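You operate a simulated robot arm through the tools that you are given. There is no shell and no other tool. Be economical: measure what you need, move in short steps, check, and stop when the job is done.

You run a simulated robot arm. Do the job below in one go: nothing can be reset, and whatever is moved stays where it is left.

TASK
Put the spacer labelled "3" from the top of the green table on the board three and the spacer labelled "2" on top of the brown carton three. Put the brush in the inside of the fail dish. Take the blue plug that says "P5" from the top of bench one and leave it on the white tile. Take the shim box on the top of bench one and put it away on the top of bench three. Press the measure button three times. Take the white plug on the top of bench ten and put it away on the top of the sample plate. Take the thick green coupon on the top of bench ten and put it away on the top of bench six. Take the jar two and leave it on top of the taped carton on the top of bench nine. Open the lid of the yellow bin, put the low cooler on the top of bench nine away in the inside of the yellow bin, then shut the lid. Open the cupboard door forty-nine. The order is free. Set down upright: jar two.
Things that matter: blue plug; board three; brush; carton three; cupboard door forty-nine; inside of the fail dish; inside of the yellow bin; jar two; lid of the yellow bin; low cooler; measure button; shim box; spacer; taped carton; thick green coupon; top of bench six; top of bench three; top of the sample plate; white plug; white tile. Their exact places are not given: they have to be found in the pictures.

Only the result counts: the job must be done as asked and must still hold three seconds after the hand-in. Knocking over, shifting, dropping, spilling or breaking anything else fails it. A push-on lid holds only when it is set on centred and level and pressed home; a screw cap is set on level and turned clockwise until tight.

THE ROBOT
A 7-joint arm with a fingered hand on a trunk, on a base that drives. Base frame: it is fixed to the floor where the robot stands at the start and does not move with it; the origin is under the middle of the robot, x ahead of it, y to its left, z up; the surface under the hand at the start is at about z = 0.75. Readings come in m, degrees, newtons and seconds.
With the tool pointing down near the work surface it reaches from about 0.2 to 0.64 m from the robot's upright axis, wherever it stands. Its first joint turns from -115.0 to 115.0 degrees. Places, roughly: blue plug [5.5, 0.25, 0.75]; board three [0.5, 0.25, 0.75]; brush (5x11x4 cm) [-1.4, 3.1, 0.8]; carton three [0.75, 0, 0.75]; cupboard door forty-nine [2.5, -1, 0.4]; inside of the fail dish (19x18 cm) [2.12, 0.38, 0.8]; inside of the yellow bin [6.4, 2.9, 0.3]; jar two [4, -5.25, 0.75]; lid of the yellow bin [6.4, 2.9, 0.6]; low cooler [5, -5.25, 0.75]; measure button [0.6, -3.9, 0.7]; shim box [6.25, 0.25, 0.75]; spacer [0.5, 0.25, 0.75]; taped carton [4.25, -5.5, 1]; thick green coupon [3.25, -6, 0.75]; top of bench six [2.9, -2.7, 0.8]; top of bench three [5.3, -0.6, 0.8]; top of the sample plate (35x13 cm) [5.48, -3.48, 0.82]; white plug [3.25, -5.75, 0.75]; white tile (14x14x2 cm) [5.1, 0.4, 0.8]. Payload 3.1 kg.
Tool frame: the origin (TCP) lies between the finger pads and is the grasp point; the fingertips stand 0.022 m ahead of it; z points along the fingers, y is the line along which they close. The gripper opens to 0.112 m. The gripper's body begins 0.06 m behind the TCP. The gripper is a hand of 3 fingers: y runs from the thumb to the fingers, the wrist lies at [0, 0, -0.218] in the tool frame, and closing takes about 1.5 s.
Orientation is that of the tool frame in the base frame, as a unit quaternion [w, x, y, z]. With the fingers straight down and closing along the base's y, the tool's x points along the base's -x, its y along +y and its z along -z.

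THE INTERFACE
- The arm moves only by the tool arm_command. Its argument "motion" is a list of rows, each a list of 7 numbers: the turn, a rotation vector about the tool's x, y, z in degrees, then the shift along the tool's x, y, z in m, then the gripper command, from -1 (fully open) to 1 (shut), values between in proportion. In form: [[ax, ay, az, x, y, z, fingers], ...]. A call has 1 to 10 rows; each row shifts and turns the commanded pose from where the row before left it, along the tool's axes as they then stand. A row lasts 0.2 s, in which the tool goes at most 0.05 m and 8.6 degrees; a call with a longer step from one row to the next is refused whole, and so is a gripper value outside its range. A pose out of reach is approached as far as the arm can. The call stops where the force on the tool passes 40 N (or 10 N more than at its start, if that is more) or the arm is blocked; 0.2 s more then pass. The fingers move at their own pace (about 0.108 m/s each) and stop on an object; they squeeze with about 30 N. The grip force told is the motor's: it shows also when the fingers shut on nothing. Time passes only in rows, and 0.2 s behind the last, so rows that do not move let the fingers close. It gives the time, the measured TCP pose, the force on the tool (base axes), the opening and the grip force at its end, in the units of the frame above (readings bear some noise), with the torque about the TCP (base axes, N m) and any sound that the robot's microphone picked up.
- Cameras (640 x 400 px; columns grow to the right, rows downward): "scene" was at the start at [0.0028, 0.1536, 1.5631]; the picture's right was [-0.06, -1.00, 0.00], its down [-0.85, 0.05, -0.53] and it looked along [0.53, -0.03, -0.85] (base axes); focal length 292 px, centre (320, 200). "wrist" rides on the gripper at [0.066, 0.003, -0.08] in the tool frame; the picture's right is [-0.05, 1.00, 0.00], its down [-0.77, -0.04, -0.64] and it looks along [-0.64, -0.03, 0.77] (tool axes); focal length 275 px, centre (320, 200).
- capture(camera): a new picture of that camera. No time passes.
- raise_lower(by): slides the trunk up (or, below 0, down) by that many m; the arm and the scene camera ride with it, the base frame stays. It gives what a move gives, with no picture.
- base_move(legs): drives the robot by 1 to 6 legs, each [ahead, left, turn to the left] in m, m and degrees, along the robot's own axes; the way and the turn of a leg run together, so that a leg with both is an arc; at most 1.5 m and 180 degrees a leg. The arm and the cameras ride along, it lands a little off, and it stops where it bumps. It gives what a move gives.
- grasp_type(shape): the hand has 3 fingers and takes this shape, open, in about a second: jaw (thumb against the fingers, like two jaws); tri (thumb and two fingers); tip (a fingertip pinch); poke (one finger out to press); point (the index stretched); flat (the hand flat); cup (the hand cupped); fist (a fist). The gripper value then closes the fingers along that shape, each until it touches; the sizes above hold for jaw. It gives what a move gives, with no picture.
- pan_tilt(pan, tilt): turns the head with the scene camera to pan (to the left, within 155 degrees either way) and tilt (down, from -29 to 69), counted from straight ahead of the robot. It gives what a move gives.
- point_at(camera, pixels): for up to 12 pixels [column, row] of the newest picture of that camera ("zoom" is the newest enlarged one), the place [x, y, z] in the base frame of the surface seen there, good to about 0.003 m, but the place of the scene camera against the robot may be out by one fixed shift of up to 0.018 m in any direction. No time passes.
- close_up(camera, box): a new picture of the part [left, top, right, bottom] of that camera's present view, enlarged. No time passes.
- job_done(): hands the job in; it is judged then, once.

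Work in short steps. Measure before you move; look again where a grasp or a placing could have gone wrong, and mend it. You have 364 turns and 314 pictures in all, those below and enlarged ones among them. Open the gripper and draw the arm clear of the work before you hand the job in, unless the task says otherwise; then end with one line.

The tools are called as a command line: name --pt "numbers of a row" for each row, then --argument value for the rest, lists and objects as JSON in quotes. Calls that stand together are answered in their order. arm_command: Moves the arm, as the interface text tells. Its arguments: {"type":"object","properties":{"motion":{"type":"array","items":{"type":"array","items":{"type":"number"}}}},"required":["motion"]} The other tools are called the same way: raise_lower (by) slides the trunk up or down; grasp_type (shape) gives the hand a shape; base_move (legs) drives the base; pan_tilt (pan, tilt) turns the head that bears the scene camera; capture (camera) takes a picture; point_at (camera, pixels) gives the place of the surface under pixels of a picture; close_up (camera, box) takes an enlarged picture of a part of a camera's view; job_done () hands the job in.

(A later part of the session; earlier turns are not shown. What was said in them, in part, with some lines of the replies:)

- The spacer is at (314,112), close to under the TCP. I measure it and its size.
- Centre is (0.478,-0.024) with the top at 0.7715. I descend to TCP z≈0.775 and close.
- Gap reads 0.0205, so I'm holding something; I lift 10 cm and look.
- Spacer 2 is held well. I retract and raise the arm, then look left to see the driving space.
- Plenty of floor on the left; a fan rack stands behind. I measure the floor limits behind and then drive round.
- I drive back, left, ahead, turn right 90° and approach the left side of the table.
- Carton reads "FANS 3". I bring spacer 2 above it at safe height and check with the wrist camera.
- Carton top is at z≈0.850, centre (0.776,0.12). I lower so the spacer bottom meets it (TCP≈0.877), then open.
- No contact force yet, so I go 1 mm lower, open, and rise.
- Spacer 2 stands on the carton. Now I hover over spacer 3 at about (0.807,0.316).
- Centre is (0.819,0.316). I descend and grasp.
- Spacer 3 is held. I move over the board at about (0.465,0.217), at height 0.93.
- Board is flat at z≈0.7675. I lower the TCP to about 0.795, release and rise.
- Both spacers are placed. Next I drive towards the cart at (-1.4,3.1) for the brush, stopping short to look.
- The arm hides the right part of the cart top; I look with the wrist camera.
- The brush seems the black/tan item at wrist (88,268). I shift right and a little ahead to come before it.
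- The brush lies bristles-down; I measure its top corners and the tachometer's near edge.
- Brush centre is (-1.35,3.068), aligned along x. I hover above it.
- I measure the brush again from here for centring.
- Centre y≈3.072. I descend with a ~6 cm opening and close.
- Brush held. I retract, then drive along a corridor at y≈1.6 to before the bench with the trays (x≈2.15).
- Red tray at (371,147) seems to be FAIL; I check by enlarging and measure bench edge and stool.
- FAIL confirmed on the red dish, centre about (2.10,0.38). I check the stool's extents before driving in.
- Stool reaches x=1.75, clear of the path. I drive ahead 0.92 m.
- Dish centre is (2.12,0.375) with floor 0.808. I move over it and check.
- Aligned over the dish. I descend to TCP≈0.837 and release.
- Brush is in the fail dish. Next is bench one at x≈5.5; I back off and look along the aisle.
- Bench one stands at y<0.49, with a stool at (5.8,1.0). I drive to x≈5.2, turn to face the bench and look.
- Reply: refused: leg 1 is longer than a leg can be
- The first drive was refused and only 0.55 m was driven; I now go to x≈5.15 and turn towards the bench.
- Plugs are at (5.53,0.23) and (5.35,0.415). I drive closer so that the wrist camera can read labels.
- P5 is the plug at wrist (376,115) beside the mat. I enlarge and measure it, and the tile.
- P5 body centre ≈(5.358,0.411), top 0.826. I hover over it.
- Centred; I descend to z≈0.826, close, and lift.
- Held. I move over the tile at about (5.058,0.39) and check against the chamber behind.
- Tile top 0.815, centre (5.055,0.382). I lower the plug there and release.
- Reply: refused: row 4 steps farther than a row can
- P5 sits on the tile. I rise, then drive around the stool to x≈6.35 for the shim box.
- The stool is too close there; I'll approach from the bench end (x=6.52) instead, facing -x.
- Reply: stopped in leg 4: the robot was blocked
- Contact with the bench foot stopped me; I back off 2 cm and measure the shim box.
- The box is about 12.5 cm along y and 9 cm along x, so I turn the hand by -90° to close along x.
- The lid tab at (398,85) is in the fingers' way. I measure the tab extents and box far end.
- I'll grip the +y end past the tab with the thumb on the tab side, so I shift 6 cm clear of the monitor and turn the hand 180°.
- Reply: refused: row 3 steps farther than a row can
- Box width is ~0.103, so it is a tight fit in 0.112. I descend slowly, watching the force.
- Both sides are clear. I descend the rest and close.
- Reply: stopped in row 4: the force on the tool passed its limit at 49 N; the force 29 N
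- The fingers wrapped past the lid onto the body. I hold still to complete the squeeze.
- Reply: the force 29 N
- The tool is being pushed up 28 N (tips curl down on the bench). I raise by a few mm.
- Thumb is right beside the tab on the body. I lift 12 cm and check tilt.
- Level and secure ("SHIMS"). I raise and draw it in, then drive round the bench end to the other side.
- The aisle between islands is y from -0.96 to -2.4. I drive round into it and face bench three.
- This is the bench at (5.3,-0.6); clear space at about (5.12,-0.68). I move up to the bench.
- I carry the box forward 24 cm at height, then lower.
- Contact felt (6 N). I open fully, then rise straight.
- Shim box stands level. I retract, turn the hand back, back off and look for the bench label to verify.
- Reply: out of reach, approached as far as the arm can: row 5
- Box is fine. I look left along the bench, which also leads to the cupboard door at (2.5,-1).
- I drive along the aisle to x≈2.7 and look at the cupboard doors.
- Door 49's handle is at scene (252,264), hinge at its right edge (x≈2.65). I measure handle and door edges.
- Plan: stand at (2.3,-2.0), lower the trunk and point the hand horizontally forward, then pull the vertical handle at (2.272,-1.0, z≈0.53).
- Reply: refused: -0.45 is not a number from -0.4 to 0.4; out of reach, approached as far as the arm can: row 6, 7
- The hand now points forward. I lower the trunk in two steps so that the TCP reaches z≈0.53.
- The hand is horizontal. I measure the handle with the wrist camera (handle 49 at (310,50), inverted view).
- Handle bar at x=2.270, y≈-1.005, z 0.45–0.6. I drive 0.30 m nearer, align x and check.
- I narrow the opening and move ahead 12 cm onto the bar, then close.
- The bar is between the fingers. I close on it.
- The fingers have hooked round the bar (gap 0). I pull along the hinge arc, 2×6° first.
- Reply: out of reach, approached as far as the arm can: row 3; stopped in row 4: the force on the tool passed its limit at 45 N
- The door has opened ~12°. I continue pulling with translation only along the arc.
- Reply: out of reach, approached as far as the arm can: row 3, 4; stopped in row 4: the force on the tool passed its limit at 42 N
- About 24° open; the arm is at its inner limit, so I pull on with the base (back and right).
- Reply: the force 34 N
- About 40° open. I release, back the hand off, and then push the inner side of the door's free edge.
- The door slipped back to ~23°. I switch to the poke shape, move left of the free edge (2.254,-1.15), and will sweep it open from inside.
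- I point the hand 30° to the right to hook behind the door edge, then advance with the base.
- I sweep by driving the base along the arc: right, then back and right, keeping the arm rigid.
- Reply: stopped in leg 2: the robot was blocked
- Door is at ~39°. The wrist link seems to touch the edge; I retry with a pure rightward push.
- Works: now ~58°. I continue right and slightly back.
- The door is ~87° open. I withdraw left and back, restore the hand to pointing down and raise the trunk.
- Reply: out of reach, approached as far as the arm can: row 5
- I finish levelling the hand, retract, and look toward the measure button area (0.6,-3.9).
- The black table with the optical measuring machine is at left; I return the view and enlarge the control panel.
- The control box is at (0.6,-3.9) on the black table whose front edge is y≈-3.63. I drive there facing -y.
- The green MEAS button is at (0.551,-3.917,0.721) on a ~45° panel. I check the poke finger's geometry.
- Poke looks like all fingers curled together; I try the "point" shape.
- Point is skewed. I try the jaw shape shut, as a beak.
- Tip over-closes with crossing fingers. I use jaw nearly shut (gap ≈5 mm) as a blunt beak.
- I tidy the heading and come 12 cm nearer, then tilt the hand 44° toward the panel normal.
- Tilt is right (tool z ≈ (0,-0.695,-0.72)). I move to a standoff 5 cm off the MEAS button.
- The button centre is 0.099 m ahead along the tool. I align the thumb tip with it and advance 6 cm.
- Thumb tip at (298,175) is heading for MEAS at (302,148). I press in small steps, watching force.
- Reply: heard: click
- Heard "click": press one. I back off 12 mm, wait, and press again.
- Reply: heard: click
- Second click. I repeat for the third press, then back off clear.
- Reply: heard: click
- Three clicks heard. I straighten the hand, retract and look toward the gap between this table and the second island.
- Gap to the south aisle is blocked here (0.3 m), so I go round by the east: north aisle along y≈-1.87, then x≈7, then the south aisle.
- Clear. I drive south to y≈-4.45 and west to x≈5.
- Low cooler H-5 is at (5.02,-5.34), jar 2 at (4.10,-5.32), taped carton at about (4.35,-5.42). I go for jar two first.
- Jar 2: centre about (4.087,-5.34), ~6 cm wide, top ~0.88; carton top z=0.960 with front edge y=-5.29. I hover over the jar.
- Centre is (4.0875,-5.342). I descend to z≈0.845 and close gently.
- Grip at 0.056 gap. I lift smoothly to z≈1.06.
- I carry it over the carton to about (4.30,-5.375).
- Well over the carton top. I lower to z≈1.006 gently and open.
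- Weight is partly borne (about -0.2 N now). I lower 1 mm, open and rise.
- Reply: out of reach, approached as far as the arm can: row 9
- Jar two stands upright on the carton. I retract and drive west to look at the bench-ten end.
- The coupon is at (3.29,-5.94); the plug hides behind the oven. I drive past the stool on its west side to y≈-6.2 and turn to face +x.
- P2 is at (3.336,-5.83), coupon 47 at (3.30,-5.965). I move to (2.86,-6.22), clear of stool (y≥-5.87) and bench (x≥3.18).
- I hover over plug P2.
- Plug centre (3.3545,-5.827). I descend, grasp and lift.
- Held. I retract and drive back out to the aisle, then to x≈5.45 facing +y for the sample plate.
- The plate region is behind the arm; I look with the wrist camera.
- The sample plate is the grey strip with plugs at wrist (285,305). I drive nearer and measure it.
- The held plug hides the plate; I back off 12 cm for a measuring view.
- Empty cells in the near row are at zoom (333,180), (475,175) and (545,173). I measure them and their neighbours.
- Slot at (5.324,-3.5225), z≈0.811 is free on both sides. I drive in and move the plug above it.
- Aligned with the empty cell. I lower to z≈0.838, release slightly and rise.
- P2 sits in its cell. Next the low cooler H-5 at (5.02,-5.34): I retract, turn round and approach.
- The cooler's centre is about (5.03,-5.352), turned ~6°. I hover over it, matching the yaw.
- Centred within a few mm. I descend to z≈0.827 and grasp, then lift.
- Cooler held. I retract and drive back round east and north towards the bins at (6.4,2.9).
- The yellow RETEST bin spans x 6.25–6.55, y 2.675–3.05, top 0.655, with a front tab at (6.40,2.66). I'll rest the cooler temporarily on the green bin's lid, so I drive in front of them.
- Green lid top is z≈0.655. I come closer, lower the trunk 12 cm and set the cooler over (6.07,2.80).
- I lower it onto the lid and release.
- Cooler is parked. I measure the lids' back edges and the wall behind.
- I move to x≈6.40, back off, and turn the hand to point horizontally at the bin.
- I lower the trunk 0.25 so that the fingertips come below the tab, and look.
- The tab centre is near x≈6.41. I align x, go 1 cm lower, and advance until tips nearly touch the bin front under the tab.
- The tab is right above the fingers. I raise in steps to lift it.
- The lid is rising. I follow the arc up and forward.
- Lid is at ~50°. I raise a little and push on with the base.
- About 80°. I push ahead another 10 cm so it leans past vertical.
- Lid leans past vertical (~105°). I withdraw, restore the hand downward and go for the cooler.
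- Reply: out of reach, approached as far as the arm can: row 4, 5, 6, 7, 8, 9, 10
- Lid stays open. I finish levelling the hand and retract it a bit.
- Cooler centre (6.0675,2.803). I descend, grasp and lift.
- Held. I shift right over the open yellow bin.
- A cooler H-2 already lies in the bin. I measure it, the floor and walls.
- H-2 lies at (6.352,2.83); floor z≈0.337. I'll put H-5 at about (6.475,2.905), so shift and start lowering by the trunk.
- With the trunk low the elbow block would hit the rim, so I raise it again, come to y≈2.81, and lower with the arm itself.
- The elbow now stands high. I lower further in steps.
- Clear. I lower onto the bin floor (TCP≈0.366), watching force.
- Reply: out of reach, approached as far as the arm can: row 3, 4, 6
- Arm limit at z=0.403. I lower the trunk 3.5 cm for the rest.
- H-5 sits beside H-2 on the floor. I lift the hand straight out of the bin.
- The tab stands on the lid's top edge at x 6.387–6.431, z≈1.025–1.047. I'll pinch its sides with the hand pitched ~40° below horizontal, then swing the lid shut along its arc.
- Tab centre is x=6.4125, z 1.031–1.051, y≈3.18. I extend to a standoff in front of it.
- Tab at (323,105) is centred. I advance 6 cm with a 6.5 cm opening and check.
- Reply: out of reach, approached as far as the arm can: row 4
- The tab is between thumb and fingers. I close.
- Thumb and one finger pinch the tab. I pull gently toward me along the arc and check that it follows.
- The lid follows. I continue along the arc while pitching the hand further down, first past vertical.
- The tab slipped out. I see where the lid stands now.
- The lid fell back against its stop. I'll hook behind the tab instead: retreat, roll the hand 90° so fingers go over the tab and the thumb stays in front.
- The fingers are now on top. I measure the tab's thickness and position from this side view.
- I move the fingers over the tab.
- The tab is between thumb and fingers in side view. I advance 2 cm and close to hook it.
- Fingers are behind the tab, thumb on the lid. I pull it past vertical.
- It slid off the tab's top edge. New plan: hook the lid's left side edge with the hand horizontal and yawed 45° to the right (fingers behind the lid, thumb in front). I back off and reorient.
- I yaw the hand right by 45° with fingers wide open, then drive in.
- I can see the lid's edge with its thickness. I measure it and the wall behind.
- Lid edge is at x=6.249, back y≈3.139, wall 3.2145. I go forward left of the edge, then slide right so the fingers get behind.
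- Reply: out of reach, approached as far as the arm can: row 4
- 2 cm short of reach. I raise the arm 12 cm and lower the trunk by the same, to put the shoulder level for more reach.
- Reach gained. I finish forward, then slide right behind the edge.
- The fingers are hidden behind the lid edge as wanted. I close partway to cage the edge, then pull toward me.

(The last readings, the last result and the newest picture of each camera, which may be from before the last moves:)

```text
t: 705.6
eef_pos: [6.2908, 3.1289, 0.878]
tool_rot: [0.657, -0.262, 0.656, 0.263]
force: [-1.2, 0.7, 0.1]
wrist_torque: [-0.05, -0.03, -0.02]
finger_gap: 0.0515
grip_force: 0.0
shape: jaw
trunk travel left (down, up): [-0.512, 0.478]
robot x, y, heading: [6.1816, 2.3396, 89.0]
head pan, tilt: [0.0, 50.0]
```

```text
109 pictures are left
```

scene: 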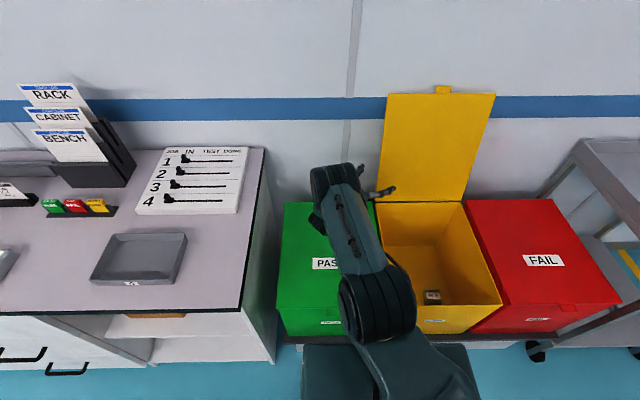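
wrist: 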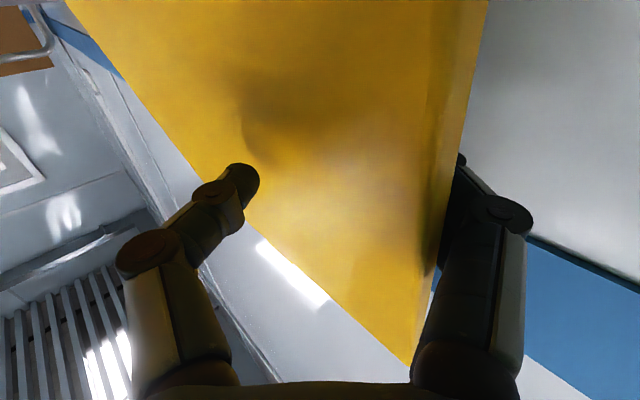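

Edge caged between fingers and thumb. I pull 13 cm toward me.

arm_command --pt "0 0 0 -0.002 -0.0235 -0.0224 0.1" --pt "0 0 0 -0.002 -0.0235 -0.0224 0.1" --pt "0 0 0 -0.001 -0.0235 -0.0224 0.1" --pt "0 0 0 0 -0.0235 -0.0224 0.1" --pt "0 0 0 0 0 0 0.1"

capture --camera "wrist"

capture --camera "scene"

```text
t: 706.8
eef_pos: [6.2926, 2.9977, 0.8849]
tool_rot: [0.657, -0.261, 0.656, 0.264]
force: [0.7, -1.1, -0.4]
wrist_torque: [0.0, -0.01, -0.05]
finger_gap: 0.0512
grip_force: 0.0
shape: jaw
trunk travel left (down, up): [-0.512, 0.478]
robot x, y, heading: [6.1803, 2.3402, 89.1]
head pan, tilt: [0.0, 50.0]
```

```text
108 pictures are left
```

wrist: 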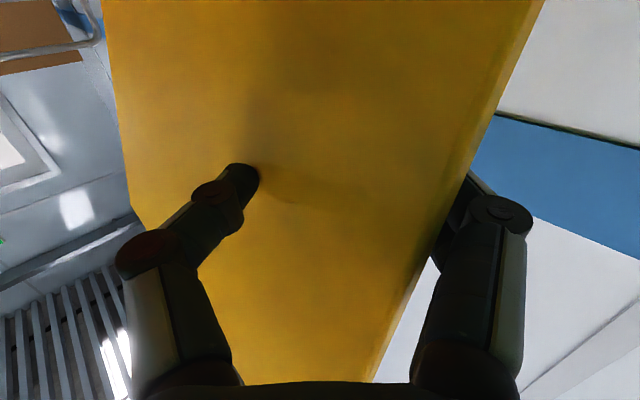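

```text
107 pictures are left
```

scene: 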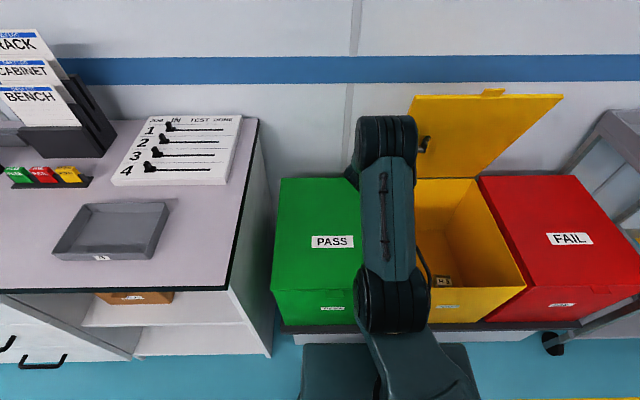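

Lid is past vertical and resting on the thumb. I guide it down along the arc.

arm_command --pt "0 0 0 0.018 -0.024 -0.023 0.1" --pt "0 0 0 0.022 -0.024 -0.023 0.1" --pt "0 0 0 0.025 -0.017 -0.016 0.1" --pt "0 0 0 0.025 -0.016 -0.015 0.1" --pt "0 0 0 0 0 0 0.1"

capture --camera "wrist"

capture --camera "scene"

```text
t: 708.0
eef_pos: [6.2881, 2.8865, 0.796]
tool_rot: [0.656, -0.259, 0.657, 0.268]
force: [-12.8, 4.8, 6.3]
wrist_torque: [2.49, 4.93, -2.53]
finger_gap: 0.0459
grip_force: 30.6
shape: jaw
trunk travel left (down, up): [-0.512, 0.478]
robot x, y, heading: [6.1788, 2.3421, 89.3]
head pan, tilt: [0.0, 50.0]
```

```text
106 pictures are left
```

wrist: 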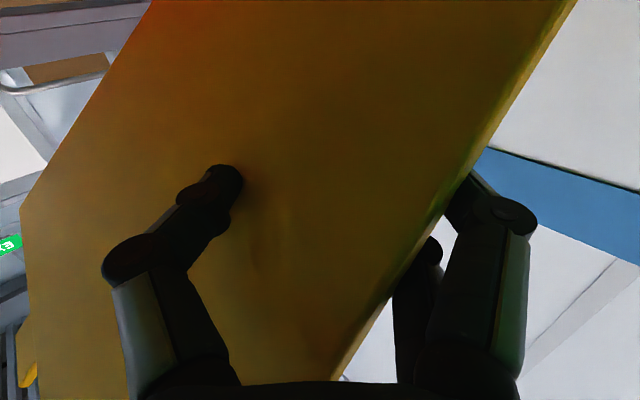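

```text
105 pictures are left
```

scene: 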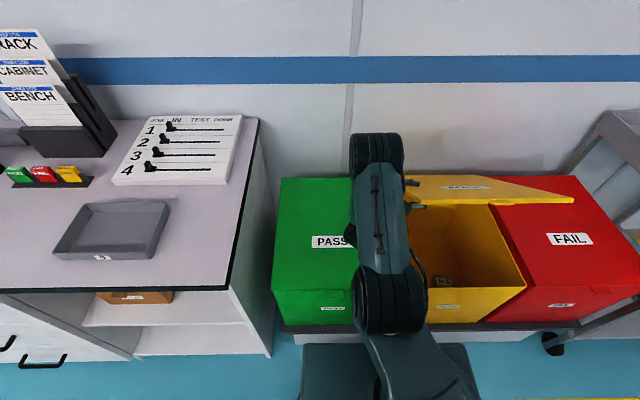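

Lid ~45°, fingers are wedged. I open wide to relieve and keep the thumb under it, then lower more.

arm_command --pt "0 0 0 0 0 0 -0.4" --pt "0 0 0 0 0 0 -0.9" --pt "0 0 0 0 0 0 -0.9"

arm_command --pt "0 0 0 0.02 -0.012 -0.012 -0.9" --pt "0 0 0 0.025 -0.01 -0.01 -0.9" --pt "0 0 0 0.02 -0.008 -0.008 -0.9" --pt "0 0 0 0 0 0 -0.9"

capture --camera "wrist"

capture --camera "scene"

```text
t: 708.8
eef_pos: [6.2894, 2.8852, 0.7927]
tool_rot: [0.657, -0.261, 0.657, 0.261]
force: [-0.6, 0.1, -2.1]
wrist_torque: [0.06, 0.1, -0.06]
finger_gap: 0.1063
grip_force: 0.0
shape: jaw
trunk travel left (down, up): [-0.512, 0.478]
robot x, y, heading: [6.1816, 2.3393, 89.2]
head pan, tilt: [0.0, 50.0]
```

```text
t: 709.5
eef_pos: [6.2883, 2.8507, 0.7454]
tool_rot: [0.661, -0.257, 0.651, 0.271]
force: [-1.2, -2.1, 13.2]
wrist_torque: [-1.09, 1.53, 0.21]
finger_gap: 0.1065
grip_force: 0.0
shape: jaw
trunk travel left (down, up): [-0.512, 0.478]
robot x, y, heading: [6.1862, 2.3429, 89.5]
head pan, tilt: [0.0, 50.0]
stopped in row 3: the force on the tool passed its limit at 61 N (the readings are from after the stop); the commanded pose is now the measured one
```

```text
104 pictures are left
```

wrist: 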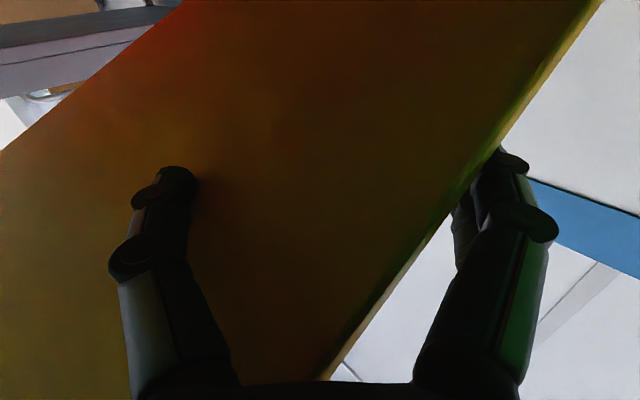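

```text
103 pictures are left
```

scene: 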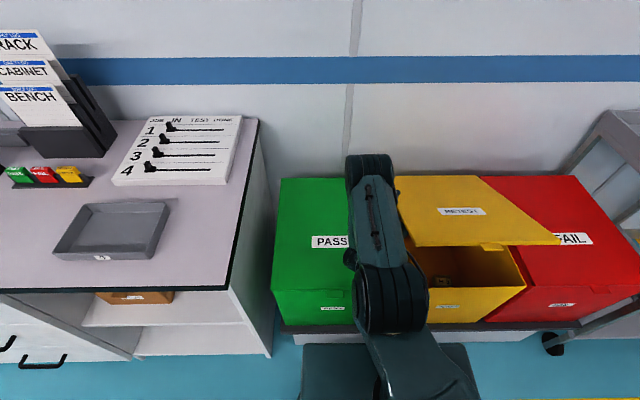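

The hand touched the bin beneath; the lid is at ~25°. I lift 1.5 cm and withdraw back-left so that the lid drops shut gently.

arm_command --pt "0 0 0 -0.015 0 0 -0.9" --pt "0 0 0 0 0 -0.02 -0.9" --pt "0 0 0 0 0 -0.03 -0.9" --pt "0 0 0 0 0 -0.04 -0.9" --pt "0 0 0 0 0 -0.04 -0.9" --pt "0 0 0 0 0 -0.04 -0.9" --pt "0 0 0 0 0 0 -0.9"

capture --camera "scene"

```text
t: 711.1
eef_pos: [6.1644, 2.7339, 0.7556]
tool_rot: [0.661, -0.257, 0.651, 0.271]
force: [0.5, 0.1, 0.1]
wrist_torque: [0.0, -0.02, 0.0]
finger_gap: 0.1066
grip_force: 0.1
shape: jaw
trunk travel left (down, up): [-0.512, 0.478]
robot x, y, heading: [6.1798, 2.3425, 88.9]
head pan, tilt: [0.0, 50.0]
```

```text
102 pictures are left
```

scene: 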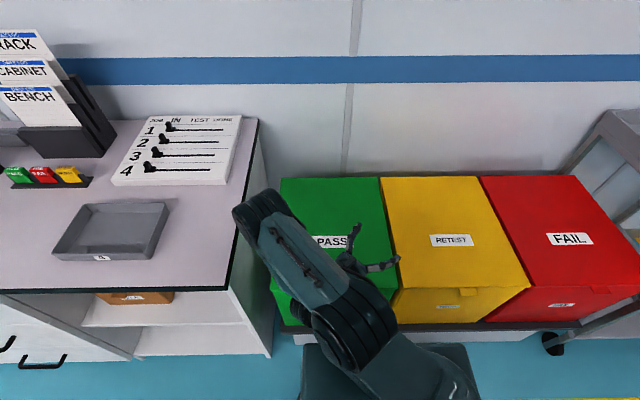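

The lid appears shut. I enlarge and measure to be sure.

close_up --camera "scene" --box '[360, 160, 560, 330]'

point_at --camera "scene" --pixels '[[410, 190], [450, 230], [470, 280], [405, 280], [515, 275], [390, 260]]'

```text
2.35 times, centred on (460, 245) of scene
```

zoom: 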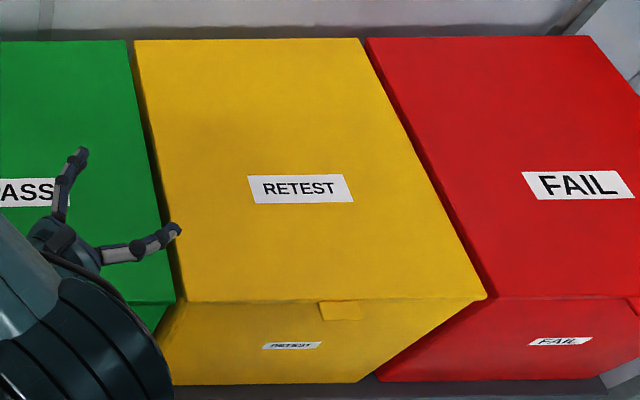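

```text
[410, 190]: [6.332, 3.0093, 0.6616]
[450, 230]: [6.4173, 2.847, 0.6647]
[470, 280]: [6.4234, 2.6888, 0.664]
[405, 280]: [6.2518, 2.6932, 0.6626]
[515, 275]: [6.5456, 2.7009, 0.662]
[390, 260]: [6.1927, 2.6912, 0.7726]
```

Shut flat at the same height as its neighbours. I back off and restore the arm for the last item, the coupon.

base_move --legs '[[-0.5, 0, 0.8]]'

arm_command --pt "-8.4 0 0 0 0 0.02 -1" --pt "-8.4 0 0 0 0 0.02 -1" --pt "-8.4 0 0 0 0 0.03 -1" --pt "-8.4 0 0 0 0 0.03 -1" --pt "-8.4 0 0 0 0 0.03 -1" --pt "-2 0 0 0 0 0.03 -1"

raise_lower --by 0.19

arm_command --pt "0 8.5 0 0 0 0 -1" --pt "0 8.5 0 0 0 0 -1" --pt "0 8.5 0 0 0 0 -1" --pt "0 8.5 0 0 0 0 -1" --pt "0 8.5 0 0 0 0 -1" --pt "0 8.5 0 0 0 0 -1" --pt "0 8.5 0 0 0 0 -1" --pt "0 8.5 0 0 0 0 -1" --pt "0 8.5 0 0 0 0 -1" --pt "0 8.5 0 0 0 0 -1"

capture --camera "scene"

```text
t: 714.1
eef_pos: [6.1558, 2.2315, 0.754]
tool_rot: [0.66, -0.26, 0.65, 0.273]
force: [0.5, -0.1, -0.1]
wrist_torque: [-0.03, 0.02, 0.01]
finger_gap: 0.1062
grip_force: 0.1
shape: jaw
trunk travel left (down, up): [-0.512, 0.478]
robot x, y, heading: [6.1743, 1.8397, 89.9]
head pan, tilt: [0.0, 50.0]
```

```text
t: 715.5
eef_pos: [6.213, 2.3755, 0.7579]
tool_rot: [0.514, -0.488, 0.5, 0.497]
force: [0.4, -0.2, -0.3]
wrist_torque: [-0.02, 0.0, 0.05]
finger_gap: 0.1121
grip_force: 0.1
shape: jaw
out of reach, approached as far as the arm can: row 2
trunk travel left (down, up): [-0.512, 0.478]
robot x, y, heading: [6.1741, 1.8395, 90.1]
head pan, tilt: [0.0, 50.0]
```

```text
t: 717.5
eef_pos: [6.2127, 2.3747, 0.9472]
tool_rot: [0.514, -0.488, 0.501, 0.497]
force: [-0.1, 1.2, 0.3]
wrist_torque: [-0.01, -0.03, -0.02]
finger_gap: 0.1122
grip_force: 0.1
shape: jaw
trunk travel left (down, up): [-0.702, 0.288]
robot x, y, heading: [6.1741, 1.8447, 89.5]
head pan, tilt: [0.0, 50.0]
```

```text
t: 719.7
eef_pos: [6.2127, 2.3749, 0.9477]
tool_rot: [0.041, -0.695, 0.717, 0.035]
force: [0.1, -0.2, -0.1]
wrist_torque: [-0.02, 0.03, 0.02]
finger_gap: 0.112
grip_force: 0.2
shape: jaw
trunk travel left (down, up): [-0.702, 0.288]
robot x, y, heading: [6.1737, 1.8422, 89.7]
head pan, tilt: [0.0, 50.0]
```

```text
100 pictures are left
```

scene: 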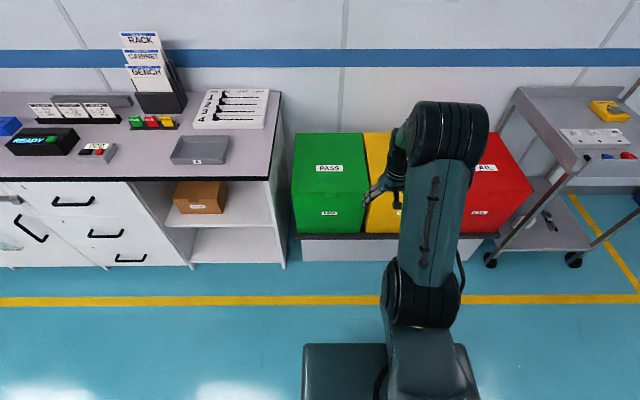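

I level and retract the hand, then make the long drive to the coupon at bench ten.

arm_command --pt "0 4.4 0 0.03 0 -0.03 -1" --pt "0 0 0 0.035 0 -0.03 -1" --pt "0 0 0 0.035 0 -0.03 -1" --pt "0 0 0 0.035 0 -0.03 -1" --pt "0 0 0 0.035 0 -0.02 -1" --pt "0 0 0 0.03 0 -0.02 -1"

base_move --legs '[[-0.15, 0, 0], [0, 0, 179.7], [0, 0.9, 0], [1.4, 0, 0], [1.4, 0, 0], [1.4, 0, 0]]'

```text
t: 721.1
eef_pos: [6.2048, 2.1653, 1.0992]
tool_rot: [0.015, -0.693, 0.721, 0.009]
force: [-1.0, 0.0, 1.0]
wrist_torque: [0.06, -0.12, -0.03]
finger_gap: 0.1122
grip_force: 0.0
shape: jaw
trunk travel left (down, up): [-0.702, 0.288]
robot x, y, heading: [6.1791, 1.837, 89.7]
head pan, tilt: [0.0, 50.0]
```

```text
t: 753.9
eef_pos: [6.9707, -2.8581, 1.0989]
tool_rot: [0.009, 0.721, 0.693, -0.013]
force: [-0.2, 0.7, 0.1]
wrist_torque: [-0.03, 0.04, -0.03]
finger_gap: 0.1119
grip_force: 0.0
shape: jaw
trunk travel left (down, up): [-0.702, 0.288]
robot x, y, heading: [7.0052, -2.5295, -90.6]
head pan, tilt: [0.0, 50.0]
```

base_move --legs '[[1.4, 0, 0.6], [0.5, 0, 0], [0, -1.2, 0], [0, -1.2, 0], [0, -1.2, 0], [0, -1.1, 0]]'

```text
t: 785.8
eef_pos: [2.264, -4.7987, 1.0982]
tool_rot: [0.01, 0.711, 0.703, -0.014]
force: [0.2, -0.2, -0.3]
wrist_torque: [-0.04, 0.01, -0.04]
finger_gap: 0.1121
grip_force: 0.1
shape: jaw
trunk travel left (down, up): [-0.702, 0.288]
robot x, y, heading: [2.2872, -4.47, -89.3]
head pan, tilt: [0.0, 50.0]
```

base_move --legs '[[0.88, 0, -0.7], [0.88, 0, 0], [0, 0, 90], [0.55, 0, 0]]'

capture --camera "wrist"

```text
t: 801.3
eef_pos: [3.1697, -6.2737, 1.0979]
tool_rot: [0.015, 0.019, 1.0, -0.003]
force: [-0.2, 0.0, 0.0]
wrist_torque: [-0.02, 0.02, 0.03]
finger_gap: 0.1123
grip_force: 0.1
shape: jaw
trunk travel left (down, up): [-0.702, 0.288]
robot x, y, heading: [2.8432, -6.2441, -0.7]
head pan, tilt: [0.0, 50.0]
```

```text
99 pictures are left
```

wrist: 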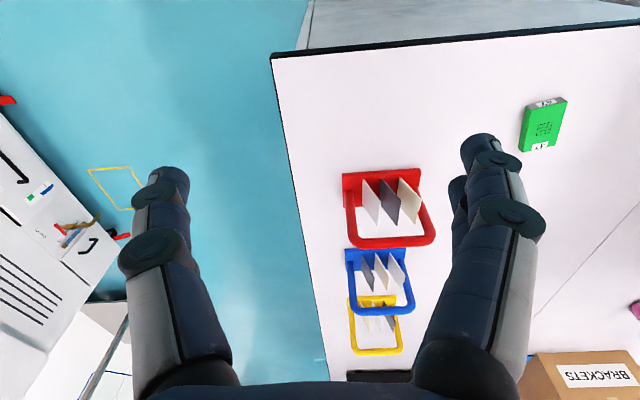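

I hover over the coupon at (3.31,-5.965) and correct the small tilt.

arm_command --pt "0 1.7 0 -0.016 0.0393 0.0185 -1" --pt "0 0 0 -0.016 0.0393 0.0185 -1" --pt "0 0 0 -0.016 0.0393 0.0185 -1" --pt "0 0 0 -0.016 0.0393 0.0185 -1" --pt "0 0 0 -0.016 0.0393 0.0185 -1" --pt "0 0 0 -0.016 0.0393 0.0185 -1" --pt "0 0 0 -0.016 0.0393 0.0185 -1" --pt "0 0 0 -0.016 0.0393 0.0185 -1" --pt "0 0 0 0 0 0 -1"

capture --camera "wrist"

```text
t: 803.3
eef_pos: [3.3101, -5.9647, 0.9503]
tool_rot: [0.002, 0.018, 1.0, -0.002]
force: [-1.1, 0.2, 0.5]
wrist_torque: [0.02, 0.01, 0.0]
finger_gap: 0.1117
grip_force: 0.1
shape: jaw
trunk travel left (down, up): [-0.702, 0.288]
robot x, y, heading: [2.8438, -6.2396, -0.7]
head pan, tilt: [0.0, 50.0]
```

```text
98 pictures are left
```

wrist: 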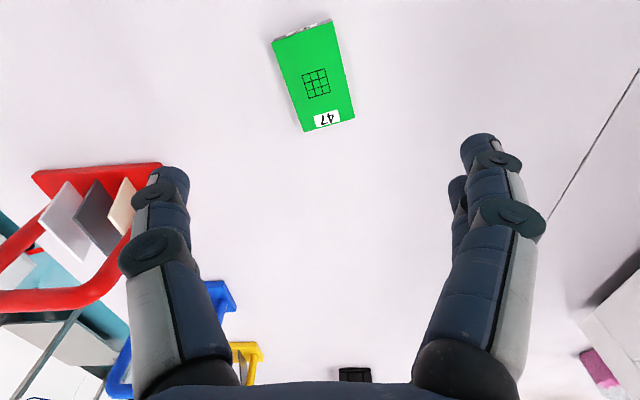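

point_at --camera "wrist" --pixels '[[274, 45], [328, 27], [306, 128], [352, 115], [315, 80], [290, 85], [340, 70]]'

```text
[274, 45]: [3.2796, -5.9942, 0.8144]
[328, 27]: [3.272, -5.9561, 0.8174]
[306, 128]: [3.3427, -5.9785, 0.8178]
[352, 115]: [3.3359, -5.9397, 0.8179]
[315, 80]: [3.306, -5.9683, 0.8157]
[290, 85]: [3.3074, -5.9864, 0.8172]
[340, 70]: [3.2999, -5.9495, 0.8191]
```

Coupon centre (3.3075,-5.967), yaw ~14°. I rotate to match, descend with tips just above the bench and grasp across its 4 cm width.

arm_command --pt "0 0 -8 0.0025 -0.002 0.0 -0.5" --pt "0 0 -8 0 0 0.04 -0.4" --pt "0 0 0 0 0 0.045 -0.3" --pt "0 0 0 0 0 0.038 -0.3" --pt "0 0 0 0 0 0.002 -0.3" --pt "0 0 0 0 0 0 0.5" --pt "0 0 0 0 0 0 1" --pt "0 0 0 0 0 0 1" --pt "0 0 0 0 0 0 1" --pt "0 0 0 0 0 0 1"

arm_command --pt "0 0 0 0 0 -0.03 1" --pt "0 0 0 0 0 -0.04 1" --pt "0 0 0 0 0 -0.05 1"

capture --camera "wrist"

```text
t: 805.5
eef_pos: [3.3062, -5.9674, 0.8241]
tool_rot: [0.001, -0.121, 0.993, -0.002]
force: [0.2, -0.6, -0.3]
wrist_torque: [-0.05, 0.04, -0.01]
finger_gap: 0.0376
grip_force: 30.4
shape: jaw
trunk travel left (down, up): [-0.702, 0.288]
robot x, y, heading: [2.8436, -6.2406, -0.5]
head pan, tilt: [0.0, 50.0]
```

```text
t: 806.3
eef_pos: [3.3057, -5.9688, 0.9452]
tool_rot: [0.002, -0.12, 0.993, -0.002]
force: [-0.1, -0.7, -0.5]
wrist_torque: [-0.01, -0.02, -0.05]
finger_gap: 0.0375
grip_force: 29.7
shape: jaw
trunk travel left (down, up): [-0.702, 0.288]
robot x, y, heading: [2.8434, -6.2468, -0.5]
head pan, tilt: [0.0, 50.0]
```

```text
97 pictures are left
```

wrist: 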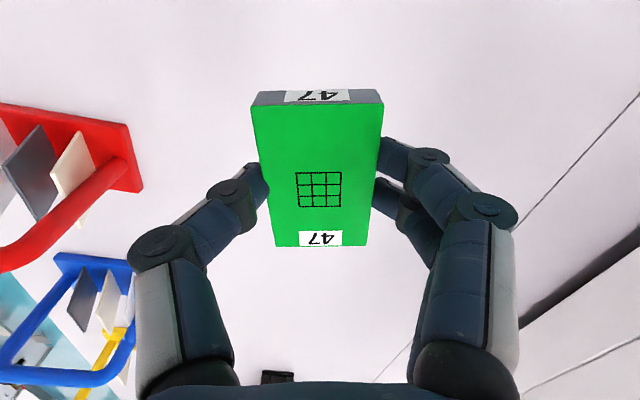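

Held. I raise, retract, and drive back round to bench six.

arm_command --pt "0 0 0 0 0 -0.05 1" --pt "0 0 0 0 0 -0.05 1" --pt "0 0 0 0.028 -0.034 -0.01 1" --pt "0 0 0 0.028 -0.034 -0.01 1" --pt "0 0 0 0.028 -0.034 -0.01 1" --pt "0 0 0 0.028 -0.034 -0.01 1" --pt "0 0 0 0.028 -0.034 0 1" --pt "0 0 0 0.028 -0.034 0 1" --pt "0 0 7 0.028 -0.034 0 1" --pt "0 0 7 0 0 0 1"

base_move --legs '[[-0.56, 0, 0.5], [0, 0.89, 0], [0, 0.89, 0], [1.4, 0, 0], [1.4, 0, 0], [1.4, 0, 0]]'

```text
t: 808.5
eef_pos: [3.1734, -6.2427, 1.0859]
tool_rot: [0.0, 0.001, 1.0, -0.004]
force: [0.9, -0.4, 0.0]
wrist_torque: [-0.05, 0.02, -0.01]
finger_gap: 0.0372
grip_force: 30.2
shape: jaw
trunk travel left (down, up): [-0.702, 0.288]
robot x, y, heading: [2.8433, -6.2434, -0.4]
head pan, tilt: [0.0, 50.0]
```

```text
t: 840.0
eef_pos: [6.8293, -4.5173, 1.0857]
tool_rot: [0.002, 0.002, 1.0, -0.003]
force: [-0.3, -0.3, -1.0]
wrist_torque: [-0.01, -0.01, 0.06]
finger_gap: 0.0377
grip_force: 30.1
shape: jaw
trunk travel left (down, up): [-0.702, 0.288]
robot x, y, heading: [6.4953, -4.5138, -0.4]
head pan, tilt: [0.0, 50.0]
```

base_move --legs '[[0.55, 0, 0.4], [0, 1.3, 0], [0, 1.31, 0], [0, 0, -90], [0, -1.4, 0], [0, -1.4, 0]]'

base_move --legs '[[0, -1.3, 0]]'

pan_tilt --pan 0 --tilt 35

capture --camera "scene"

```text
t: 872.5
eef_pos: [4.2434, -2.216, 1.0853]
tool_rot: [-0.001, 0.704, 0.71, -0.003]
force: [-0.2, 0.0, -0.8]
wrist_torque: [0.01, -0.02, 0.01]
finger_gap: 0.0375
grip_force: 29.6
shape: jaw
trunk travel left (down, up): [-0.702, 0.288]
robot x, y, heading: [4.2408, -1.8858, -90.0]
head pan, tilt: [0.0, 50.0]
```

```text
t: 879.0
eef_pos: [2.9479, -2.2223, 1.0861]
tool_rot: [-0.001, 0.701, 0.713, -0.004]
force: [-0.1, -0.5, -1.5]
wrist_torque: [-0.01, 0.0, 0.01]
finger_gap: 0.0375
grip_force: 29.8
shape: jaw
trunk travel left (down, up): [-0.702, 0.288]
robot x, y, heading: [2.9451, -1.8919, -89.7]
head pan, tilt: [0.0, 50.0]
```

```text
t: 879.8
eef_pos: [2.948, -2.2223, 1.0856]
tool_rot: [-0.001, 0.701, 0.713, -0.003]
force: [-1.1, -0.6, -0.5]
wrist_torque: [-0.04, 0.0, 0.0]
finger_gap: 0.0376
grip_force: 29.3
shape: jaw
trunk travel left (down, up): [-0.702, 0.288]
robot x, y, heading: [2.9422, -1.8877, -89.7]
head pan, tilt: [0.0, 35.0]
```

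```text
96 pictures are left
```

scene: 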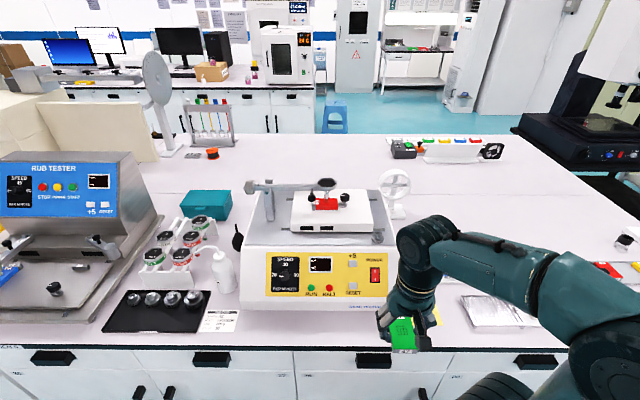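

I look for a clear place on bench six with the wrist view and check the label.

capture --camera "wrist"

close_up --camera "scene" --box '[0, 280, 320, 400]'

close_up --camera "scene" --box '[400, 240, 640, 390]'

```text
95 pictures are left
```

wrist: 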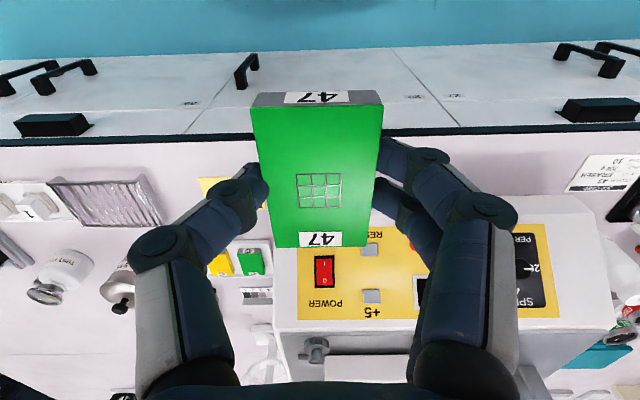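

```text
2.00 times, centred on (160, 340) of scene
```

zoom: 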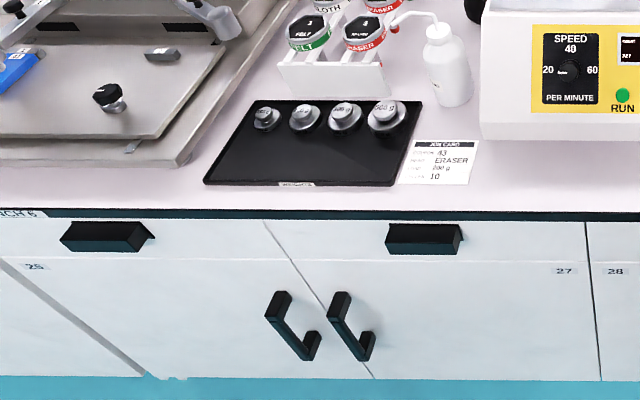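

```text
2.67 times, centred on (520, 315) of scene
```

zoom: 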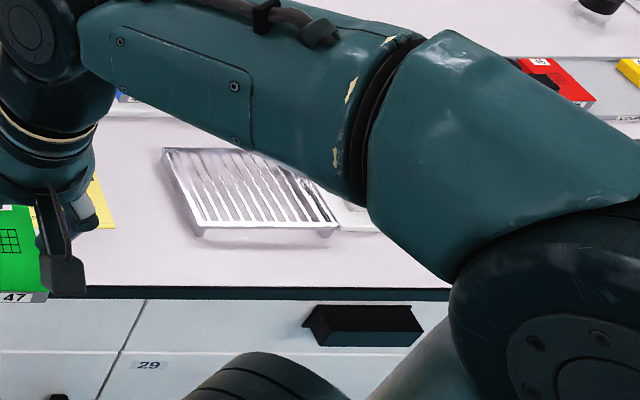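

"BENCH 6" is this bench. I measure the clear strip in front of the yellow device.

point_at --camera "scene" --pixels '[[300, 347], [300, 300], [245, 345], [255, 325], [238, 318], [370, 305], [465, 310], [430, 345], [445, 300], [300, 325]]'

point_at --camera "wrist" --pixels '[[450, 140], [450, 165], [500, 190], [560, 190], [230, 180], [150, 215], [570, 205], [520, 150]]'

```text
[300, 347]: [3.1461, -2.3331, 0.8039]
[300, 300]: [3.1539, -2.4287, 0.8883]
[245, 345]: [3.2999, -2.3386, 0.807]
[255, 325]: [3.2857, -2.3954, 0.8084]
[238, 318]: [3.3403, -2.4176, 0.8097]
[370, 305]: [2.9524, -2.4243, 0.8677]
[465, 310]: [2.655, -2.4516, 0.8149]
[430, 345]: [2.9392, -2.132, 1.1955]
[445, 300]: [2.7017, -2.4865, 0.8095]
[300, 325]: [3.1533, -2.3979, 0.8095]
```

```text
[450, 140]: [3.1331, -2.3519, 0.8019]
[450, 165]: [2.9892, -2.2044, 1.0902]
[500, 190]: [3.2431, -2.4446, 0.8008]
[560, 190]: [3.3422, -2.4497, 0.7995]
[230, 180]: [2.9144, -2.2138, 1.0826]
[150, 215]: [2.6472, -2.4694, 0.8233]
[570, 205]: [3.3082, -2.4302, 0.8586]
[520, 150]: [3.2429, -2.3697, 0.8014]
```

The strip in front is only 9 cm deep. I look further west along bench six for a roomier place.

pan_tilt --pan -50 --tilt 40

capture --camera "scene"

pan_tilt --pan 40 --tilt 35

capture --camera "scene"

```text
t: 881.0
eef_pos: [2.9472, -2.221, 1.086]
tool_rot: [0.0, 0.702, 0.713, -0.004]
force: [-0.7, 0.0, -1.2]
wrist_torque: [0.0, -0.02, 0.01]
finger_gap: 0.0376
grip_force: 29.4
shape: jaw
trunk travel left (down, up): [-0.702, 0.288]
robot x, y, heading: [2.9463, -1.8921, -89.5]
head pan, tilt: [-50.0, 40.0]
```

```text
92 pictures are left
```

scene: 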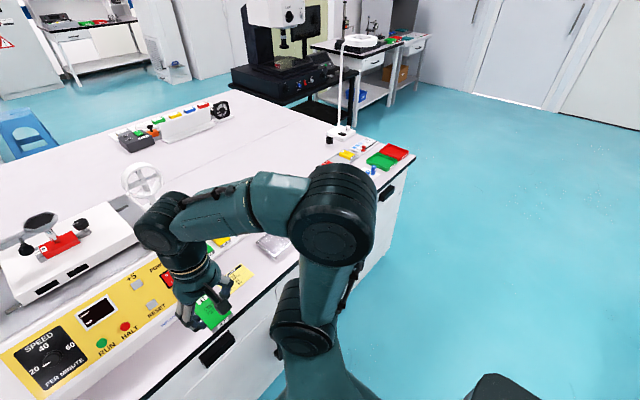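

```text
t: 882.6
eef_pos: [2.9479, -2.2217, 1.0848]
tool_rot: [0.0, 0.701, 0.713, -0.004]
force: [-0.7, 0.1, -0.1]
wrist_torque: [-0.03, -0.03, -0.01]
finger_gap: 0.0373
grip_force: 30.3
shape: jaw
trunk travel left (down, up): [-0.702, 0.288]
robot x, y, heading: [2.9445, -1.89, -89.6]
head pan, tilt: [40.0, 35.0]
```

```text
91 pictures are left
```

scene: 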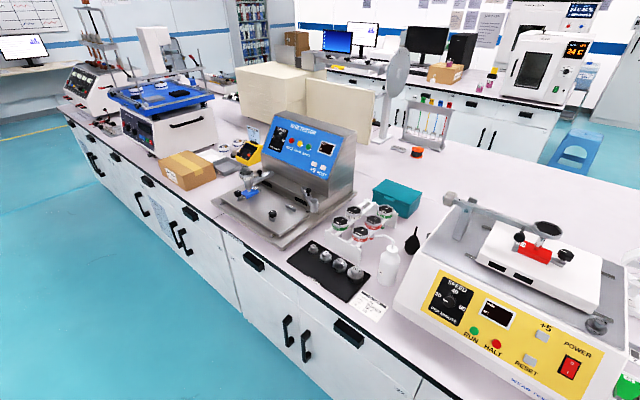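

pan_tilt --pan -50 --tilt 40

capture --camera "scene"

point_at --camera "scene" --pixels '[[250, 150], [290, 130], [220, 170], [340, 132], [325, 145], [180, 190], [300, 150], [240, 270], [272, 245], [372, 160], [258, 105]]'

close_up --camera "scene" --box '[180, 80, 420, 290]'

```text
t: 884.3
eef_pos: [2.9481, -2.2218, 1.0866]
tool_rot: [-0.001, 0.7, 0.714, -0.003]
force: [-0.9, 0.1, -0.2]
wrist_torque: [0.04, 0.01, -0.02]
finger_gap: 0.0371
grip_force: 29.8
shape: jaw
trunk travel left (down, up): [-0.702, 0.288]
robot x, y, heading: [2.9448, -1.8886, -89.4]
head pan, tilt: [-50.0, 40.0]
```

```text
90 pictures are left
```

scene: 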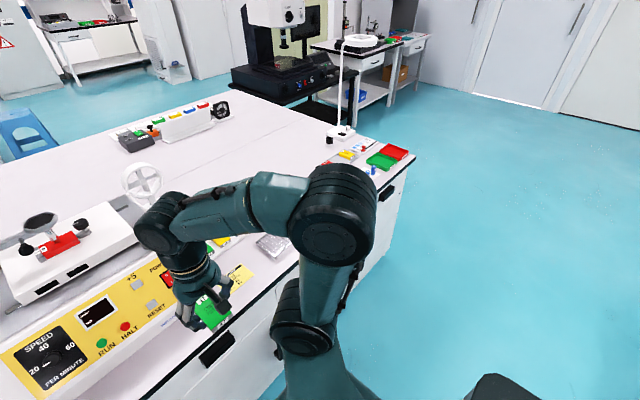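

```text
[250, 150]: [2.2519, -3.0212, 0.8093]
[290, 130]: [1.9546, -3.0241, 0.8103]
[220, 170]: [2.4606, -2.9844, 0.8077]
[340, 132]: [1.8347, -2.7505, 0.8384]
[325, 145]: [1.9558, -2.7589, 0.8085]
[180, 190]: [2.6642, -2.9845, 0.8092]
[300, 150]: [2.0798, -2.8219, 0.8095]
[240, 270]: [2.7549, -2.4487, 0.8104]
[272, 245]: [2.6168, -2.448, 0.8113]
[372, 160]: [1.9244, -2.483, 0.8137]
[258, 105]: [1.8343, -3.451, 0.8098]
```

```text
1.90 times, centred on (300, 185) of scene
```

zoom: 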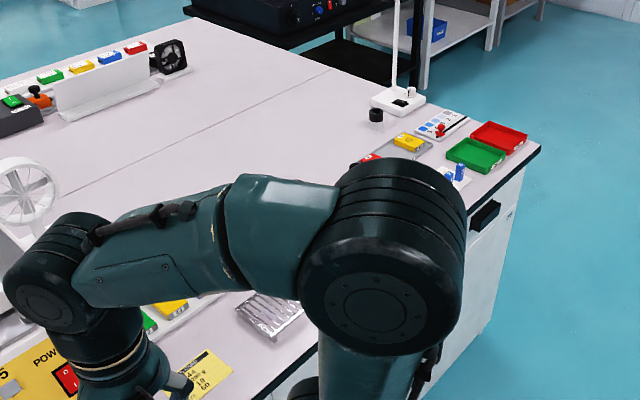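

A roomy clear area lies at about (2.03,-2.95), reachable from the bench's west end. I drive there and face +x.

base_move --legs '[[0, -1.45, -0.4], [0, -0.3, 0], [1.06, 0, 0], [0, 0, 90]]'

pan_tilt --pan 0 --tilt 40

capture --camera "scene"

```text
t: 902.0
eef_pos: [1.5296, -2.9322, 1.0859]
tool_rot: [0.002, -0.012, 1.0, -0.003]
force: [-0.5, 0.0, -1.0]
wrist_torque: [0.01, -0.02, 0.02]
finger_gap: 0.0373
grip_force: 30.3
shape: jaw
trunk travel left (down, up): [-0.702, 0.288]
robot x, y, heading: [1.1988, -2.9398, 0.6]
head pan, tilt: [-50.0, 40.0]
```

```text
t: 903.2
eef_pos: [1.5285, -2.9337, 1.0851]
tool_rot: [0.001, -0.011, 1.0, -0.002]
force: [-0.4, 0.7, -0.9]
wrist_torque: [0.01, -0.02, 0.01]
finger_gap: 0.0374
grip_force: 29.6
shape: jaw
trunk travel left (down, up): [-0.702, 0.288]
robot x, y, heading: [1.1982, -2.9374, 0.8]
head pan, tilt: [0.0, 40.0]
```

```text
88 pictures are left
```

scene: 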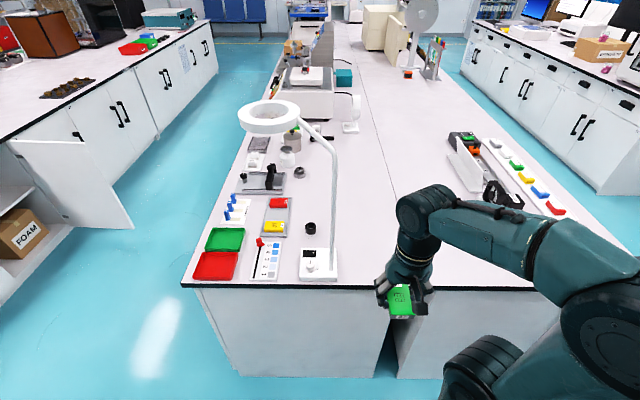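

point_at --camera "scene" --pixels '[[355, 230], [360, 210], [392, 285], [385, 230], [337, 278], [337, 250], [330, 160], [312, 228], [195, 285], [375, 215]]'

```text
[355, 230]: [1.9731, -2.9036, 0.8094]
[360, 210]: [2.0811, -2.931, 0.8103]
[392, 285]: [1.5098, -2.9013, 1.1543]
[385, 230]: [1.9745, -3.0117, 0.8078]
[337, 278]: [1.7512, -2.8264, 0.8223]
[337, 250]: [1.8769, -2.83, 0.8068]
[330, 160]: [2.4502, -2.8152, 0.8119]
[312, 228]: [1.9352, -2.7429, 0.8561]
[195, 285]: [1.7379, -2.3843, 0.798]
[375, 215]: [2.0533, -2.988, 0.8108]
```

Spot (1.97,-2.965) is clear: lamp base ends at y≈-2.83, seam at y≈-3.08. I drive in and extend.

base_move --legs '[[0.22, -0.025, -0.7]]'

arm_command --pt "0 0 0 -0.037 0 0.01 1" --pt "0 0 0 -0.037 0 0.025 1" --pt "0 0 0 -0.037 0 0.025 1" --pt "0 0 0 -0.037 0 0.025 1" --pt "0 0 0 -0.037 0 0.025 1" --pt "0 0 0 -0.035 0 0.025 1" --pt "0 0 0 0 0 0 1"

capture --camera "scene"

capture --camera "wrist"

```text
t: 904.9
eef_pos: [1.752, -2.9615, 1.0863]
tool_rot: [0.001, -0.004, 1.0, -0.003]
force: [-1.3, -0.3, -0.6]
wrist_torque: [0.01, 0.03, 0.01]
finger_gap: 0.0377
grip_force: 29.6
shape: jaw
trunk travel left (down, up): [-0.702, 0.288]
robot x, y, heading: [1.4195, -2.9656, 0.1]
head pan, tilt: [0.0, 40.0]
```

```text
t: 906.5
eef_pos: [1.9719, -2.9606, 0.9508]
tool_rot: [0.001, -0.004, 1.0, -0.002]
force: [0.2, 1.0, -0.3]
wrist_torque: [0.01, -0.01, 0.01]
finger_gap: 0.0376
grip_force: 30.5
shape: jaw
trunk travel left (down, up): [-0.702, 0.288]
robot x, y, heading: [1.4213, -2.9631, 0.2]
head pan, tilt: [0.0, 40.0]
```

```text
87 pictures are left
```

scene: 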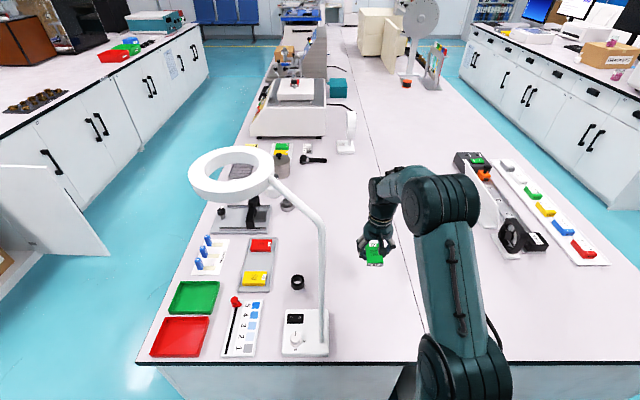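

```text
86 pictures are left
```

wrist: 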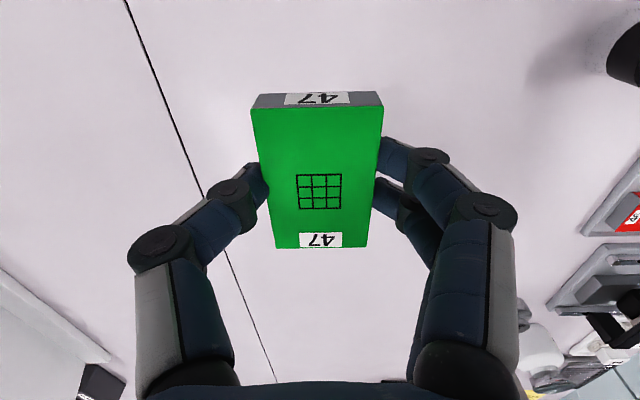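

I check the seam distance.

point_at --camera "wrist" --pixels '[[160, 80], [140, 30], [430, 60], [230, 262], [460, 120]]'

```text
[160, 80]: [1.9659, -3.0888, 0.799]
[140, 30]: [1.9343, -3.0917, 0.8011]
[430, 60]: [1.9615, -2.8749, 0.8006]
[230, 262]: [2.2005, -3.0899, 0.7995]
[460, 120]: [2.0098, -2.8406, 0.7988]
```

Seam at -3.09, well clear. I lower to z≈0.825 and release.

arm_command --pt "0 0 0 0 0 0.045 1" --pt "0 0 0 0 0 0.045 1" --pt "0 0 0 0 0 0.03 1" --pt "0 0 0 0 0 0.005 1" --pt "0 0 0 0 0 0 1"

arm_command --pt "0 0 0 0 0 0.001 1" --pt "0 0 0 0 0 0 0.3" --pt "0 0 0 0 0 0 -0.2" --pt "0 0 0 0 0 0 -0.4" --pt "0 0 0 0 0 -0.02 -0.4" --pt "0 0 0 0 0 -0.04 -0.4" --pt "0 0 0 0 0 -0.05 -0.6" --pt "0 0 0 0 0 -0.05 -1" --pt "0 0 0 0 0 -0.05 -1"

capture --camera "wrist"

```text
t: 907.7
eef_pos: [1.973, -2.9623, 0.8259]
tool_rot: [0.002, -0.005, 1.0, -0.003]
force: [-0.8, -0.4, -0.4]
wrist_torque: [-0.02, -0.02, -0.02]
finger_gap: 0.0374
grip_force: 29.9
shape: jaw
trunk travel left (down, up): [-0.702, 0.288]
robot x, y, heading: [1.4204, -2.9616, 0.0]
head pan, tilt: [0.0, 40.0]
```

```text
t: 909.7
eef_pos: [1.9724, -2.9598, 1.0345]
tool_rot: [0.002, -0.004, 1.0, -0.003]
force: [-0.4, 1.1, -0.1]
wrist_torque: [0.0, -0.02, 0.0]
finger_gap: 0.1116
grip_force: 0.1
shape: jaw
trunk travel left (down, up): [-0.702, 0.288]
robot x, y, heading: [1.4218, -2.9623, -0.2]
head pan, tilt: [0.0, 40.0]
```

```text
85 pictures are left
```

wrist: 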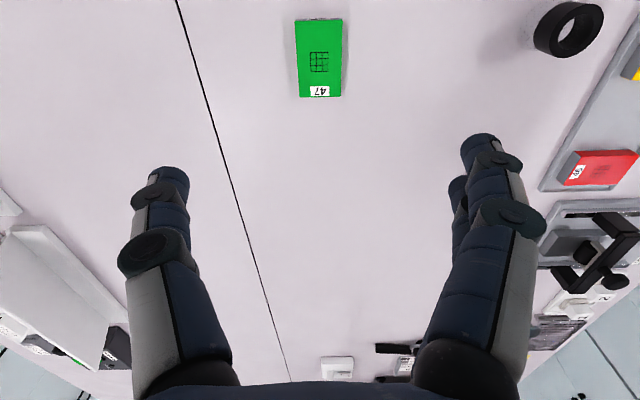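

The coupon lies on bench six. I retract the arm, back off, and take a last look at the cupboard door.

arm_command --pt "0 0 0 0.045 0 -0.02 -1" --pt "0 0 0 0.045 0 -0.02 -1" --pt "0 0 0 0.045 0 -0.02 -1" --pt "0 0 0 0.045 0 0 -1" --pt "0 0 0 0.04 0 0 -1"

base_move --legs '[[-0.3, 0, 0]]'

pan_tilt --pan 45 --tilt 20

capture --camera "scene"

```text
t: 910.9
eef_pos: [1.7498, -2.9646, 1.0927]
tool_rot: [0.002, -0.003, 1.0, -0.002]
force: [-0.9, 0.0, 0.4]
wrist_torque: [0.05, -0.04, -0.01]
finger_gap: 0.1117
grip_force: 0.2
shape: jaw
trunk travel left (down, up): [-0.702, 0.288]
robot x, y, heading: [1.4227, -2.9584, 0.1]
head pan, tilt: [0.0, 40.0]
```

```text
t: 912.9
eef_pos: [1.4504, -2.9624, 1.0943]
tool_rot: [0.001, -0.005, 1.0, -0.003]
force: [-0.4, -0.2, 0.1]
wrist_torque: [-0.01, 0.02, 0.0]
finger_gap: 0.1118
grip_force: 0.0
shape: jaw
trunk travel left (down, up): [-0.702, 0.288]
robot x, y, heading: [1.1202, -2.9634, 0.3]
head pan, tilt: [0.0, 40.0]
```

```text
t: 914.0
eef_pos: [1.4514, -2.9617, 1.0958]
tool_rot: [0.002, -0.005, 1.0, -0.003]
force: [-0.3, -0.5, 0.0]
wrist_torque: [0.01, 0.01, 0.0]
finger_gap: 0.1117
grip_force: 0.0
shape: jaw
trunk travel left (down, up): [-0.702, 0.288]
robot x, y, heading: [1.1201, -2.9614, 0.2]
head pan, tilt: [45.0, 20.0]
```

```text
84 pictures are left
```

scene: 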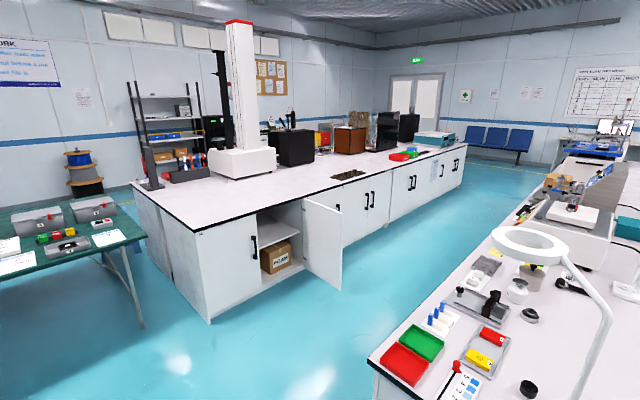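

The cupboard door stands open, everything is placed, and the hand is empty and clear. I hand in.

job_done

```text
The job is handed in.
```

All eleven parts of the job are done and handed in; each placement was checked in the camera view, and the three presses of the measure button each gave a click.
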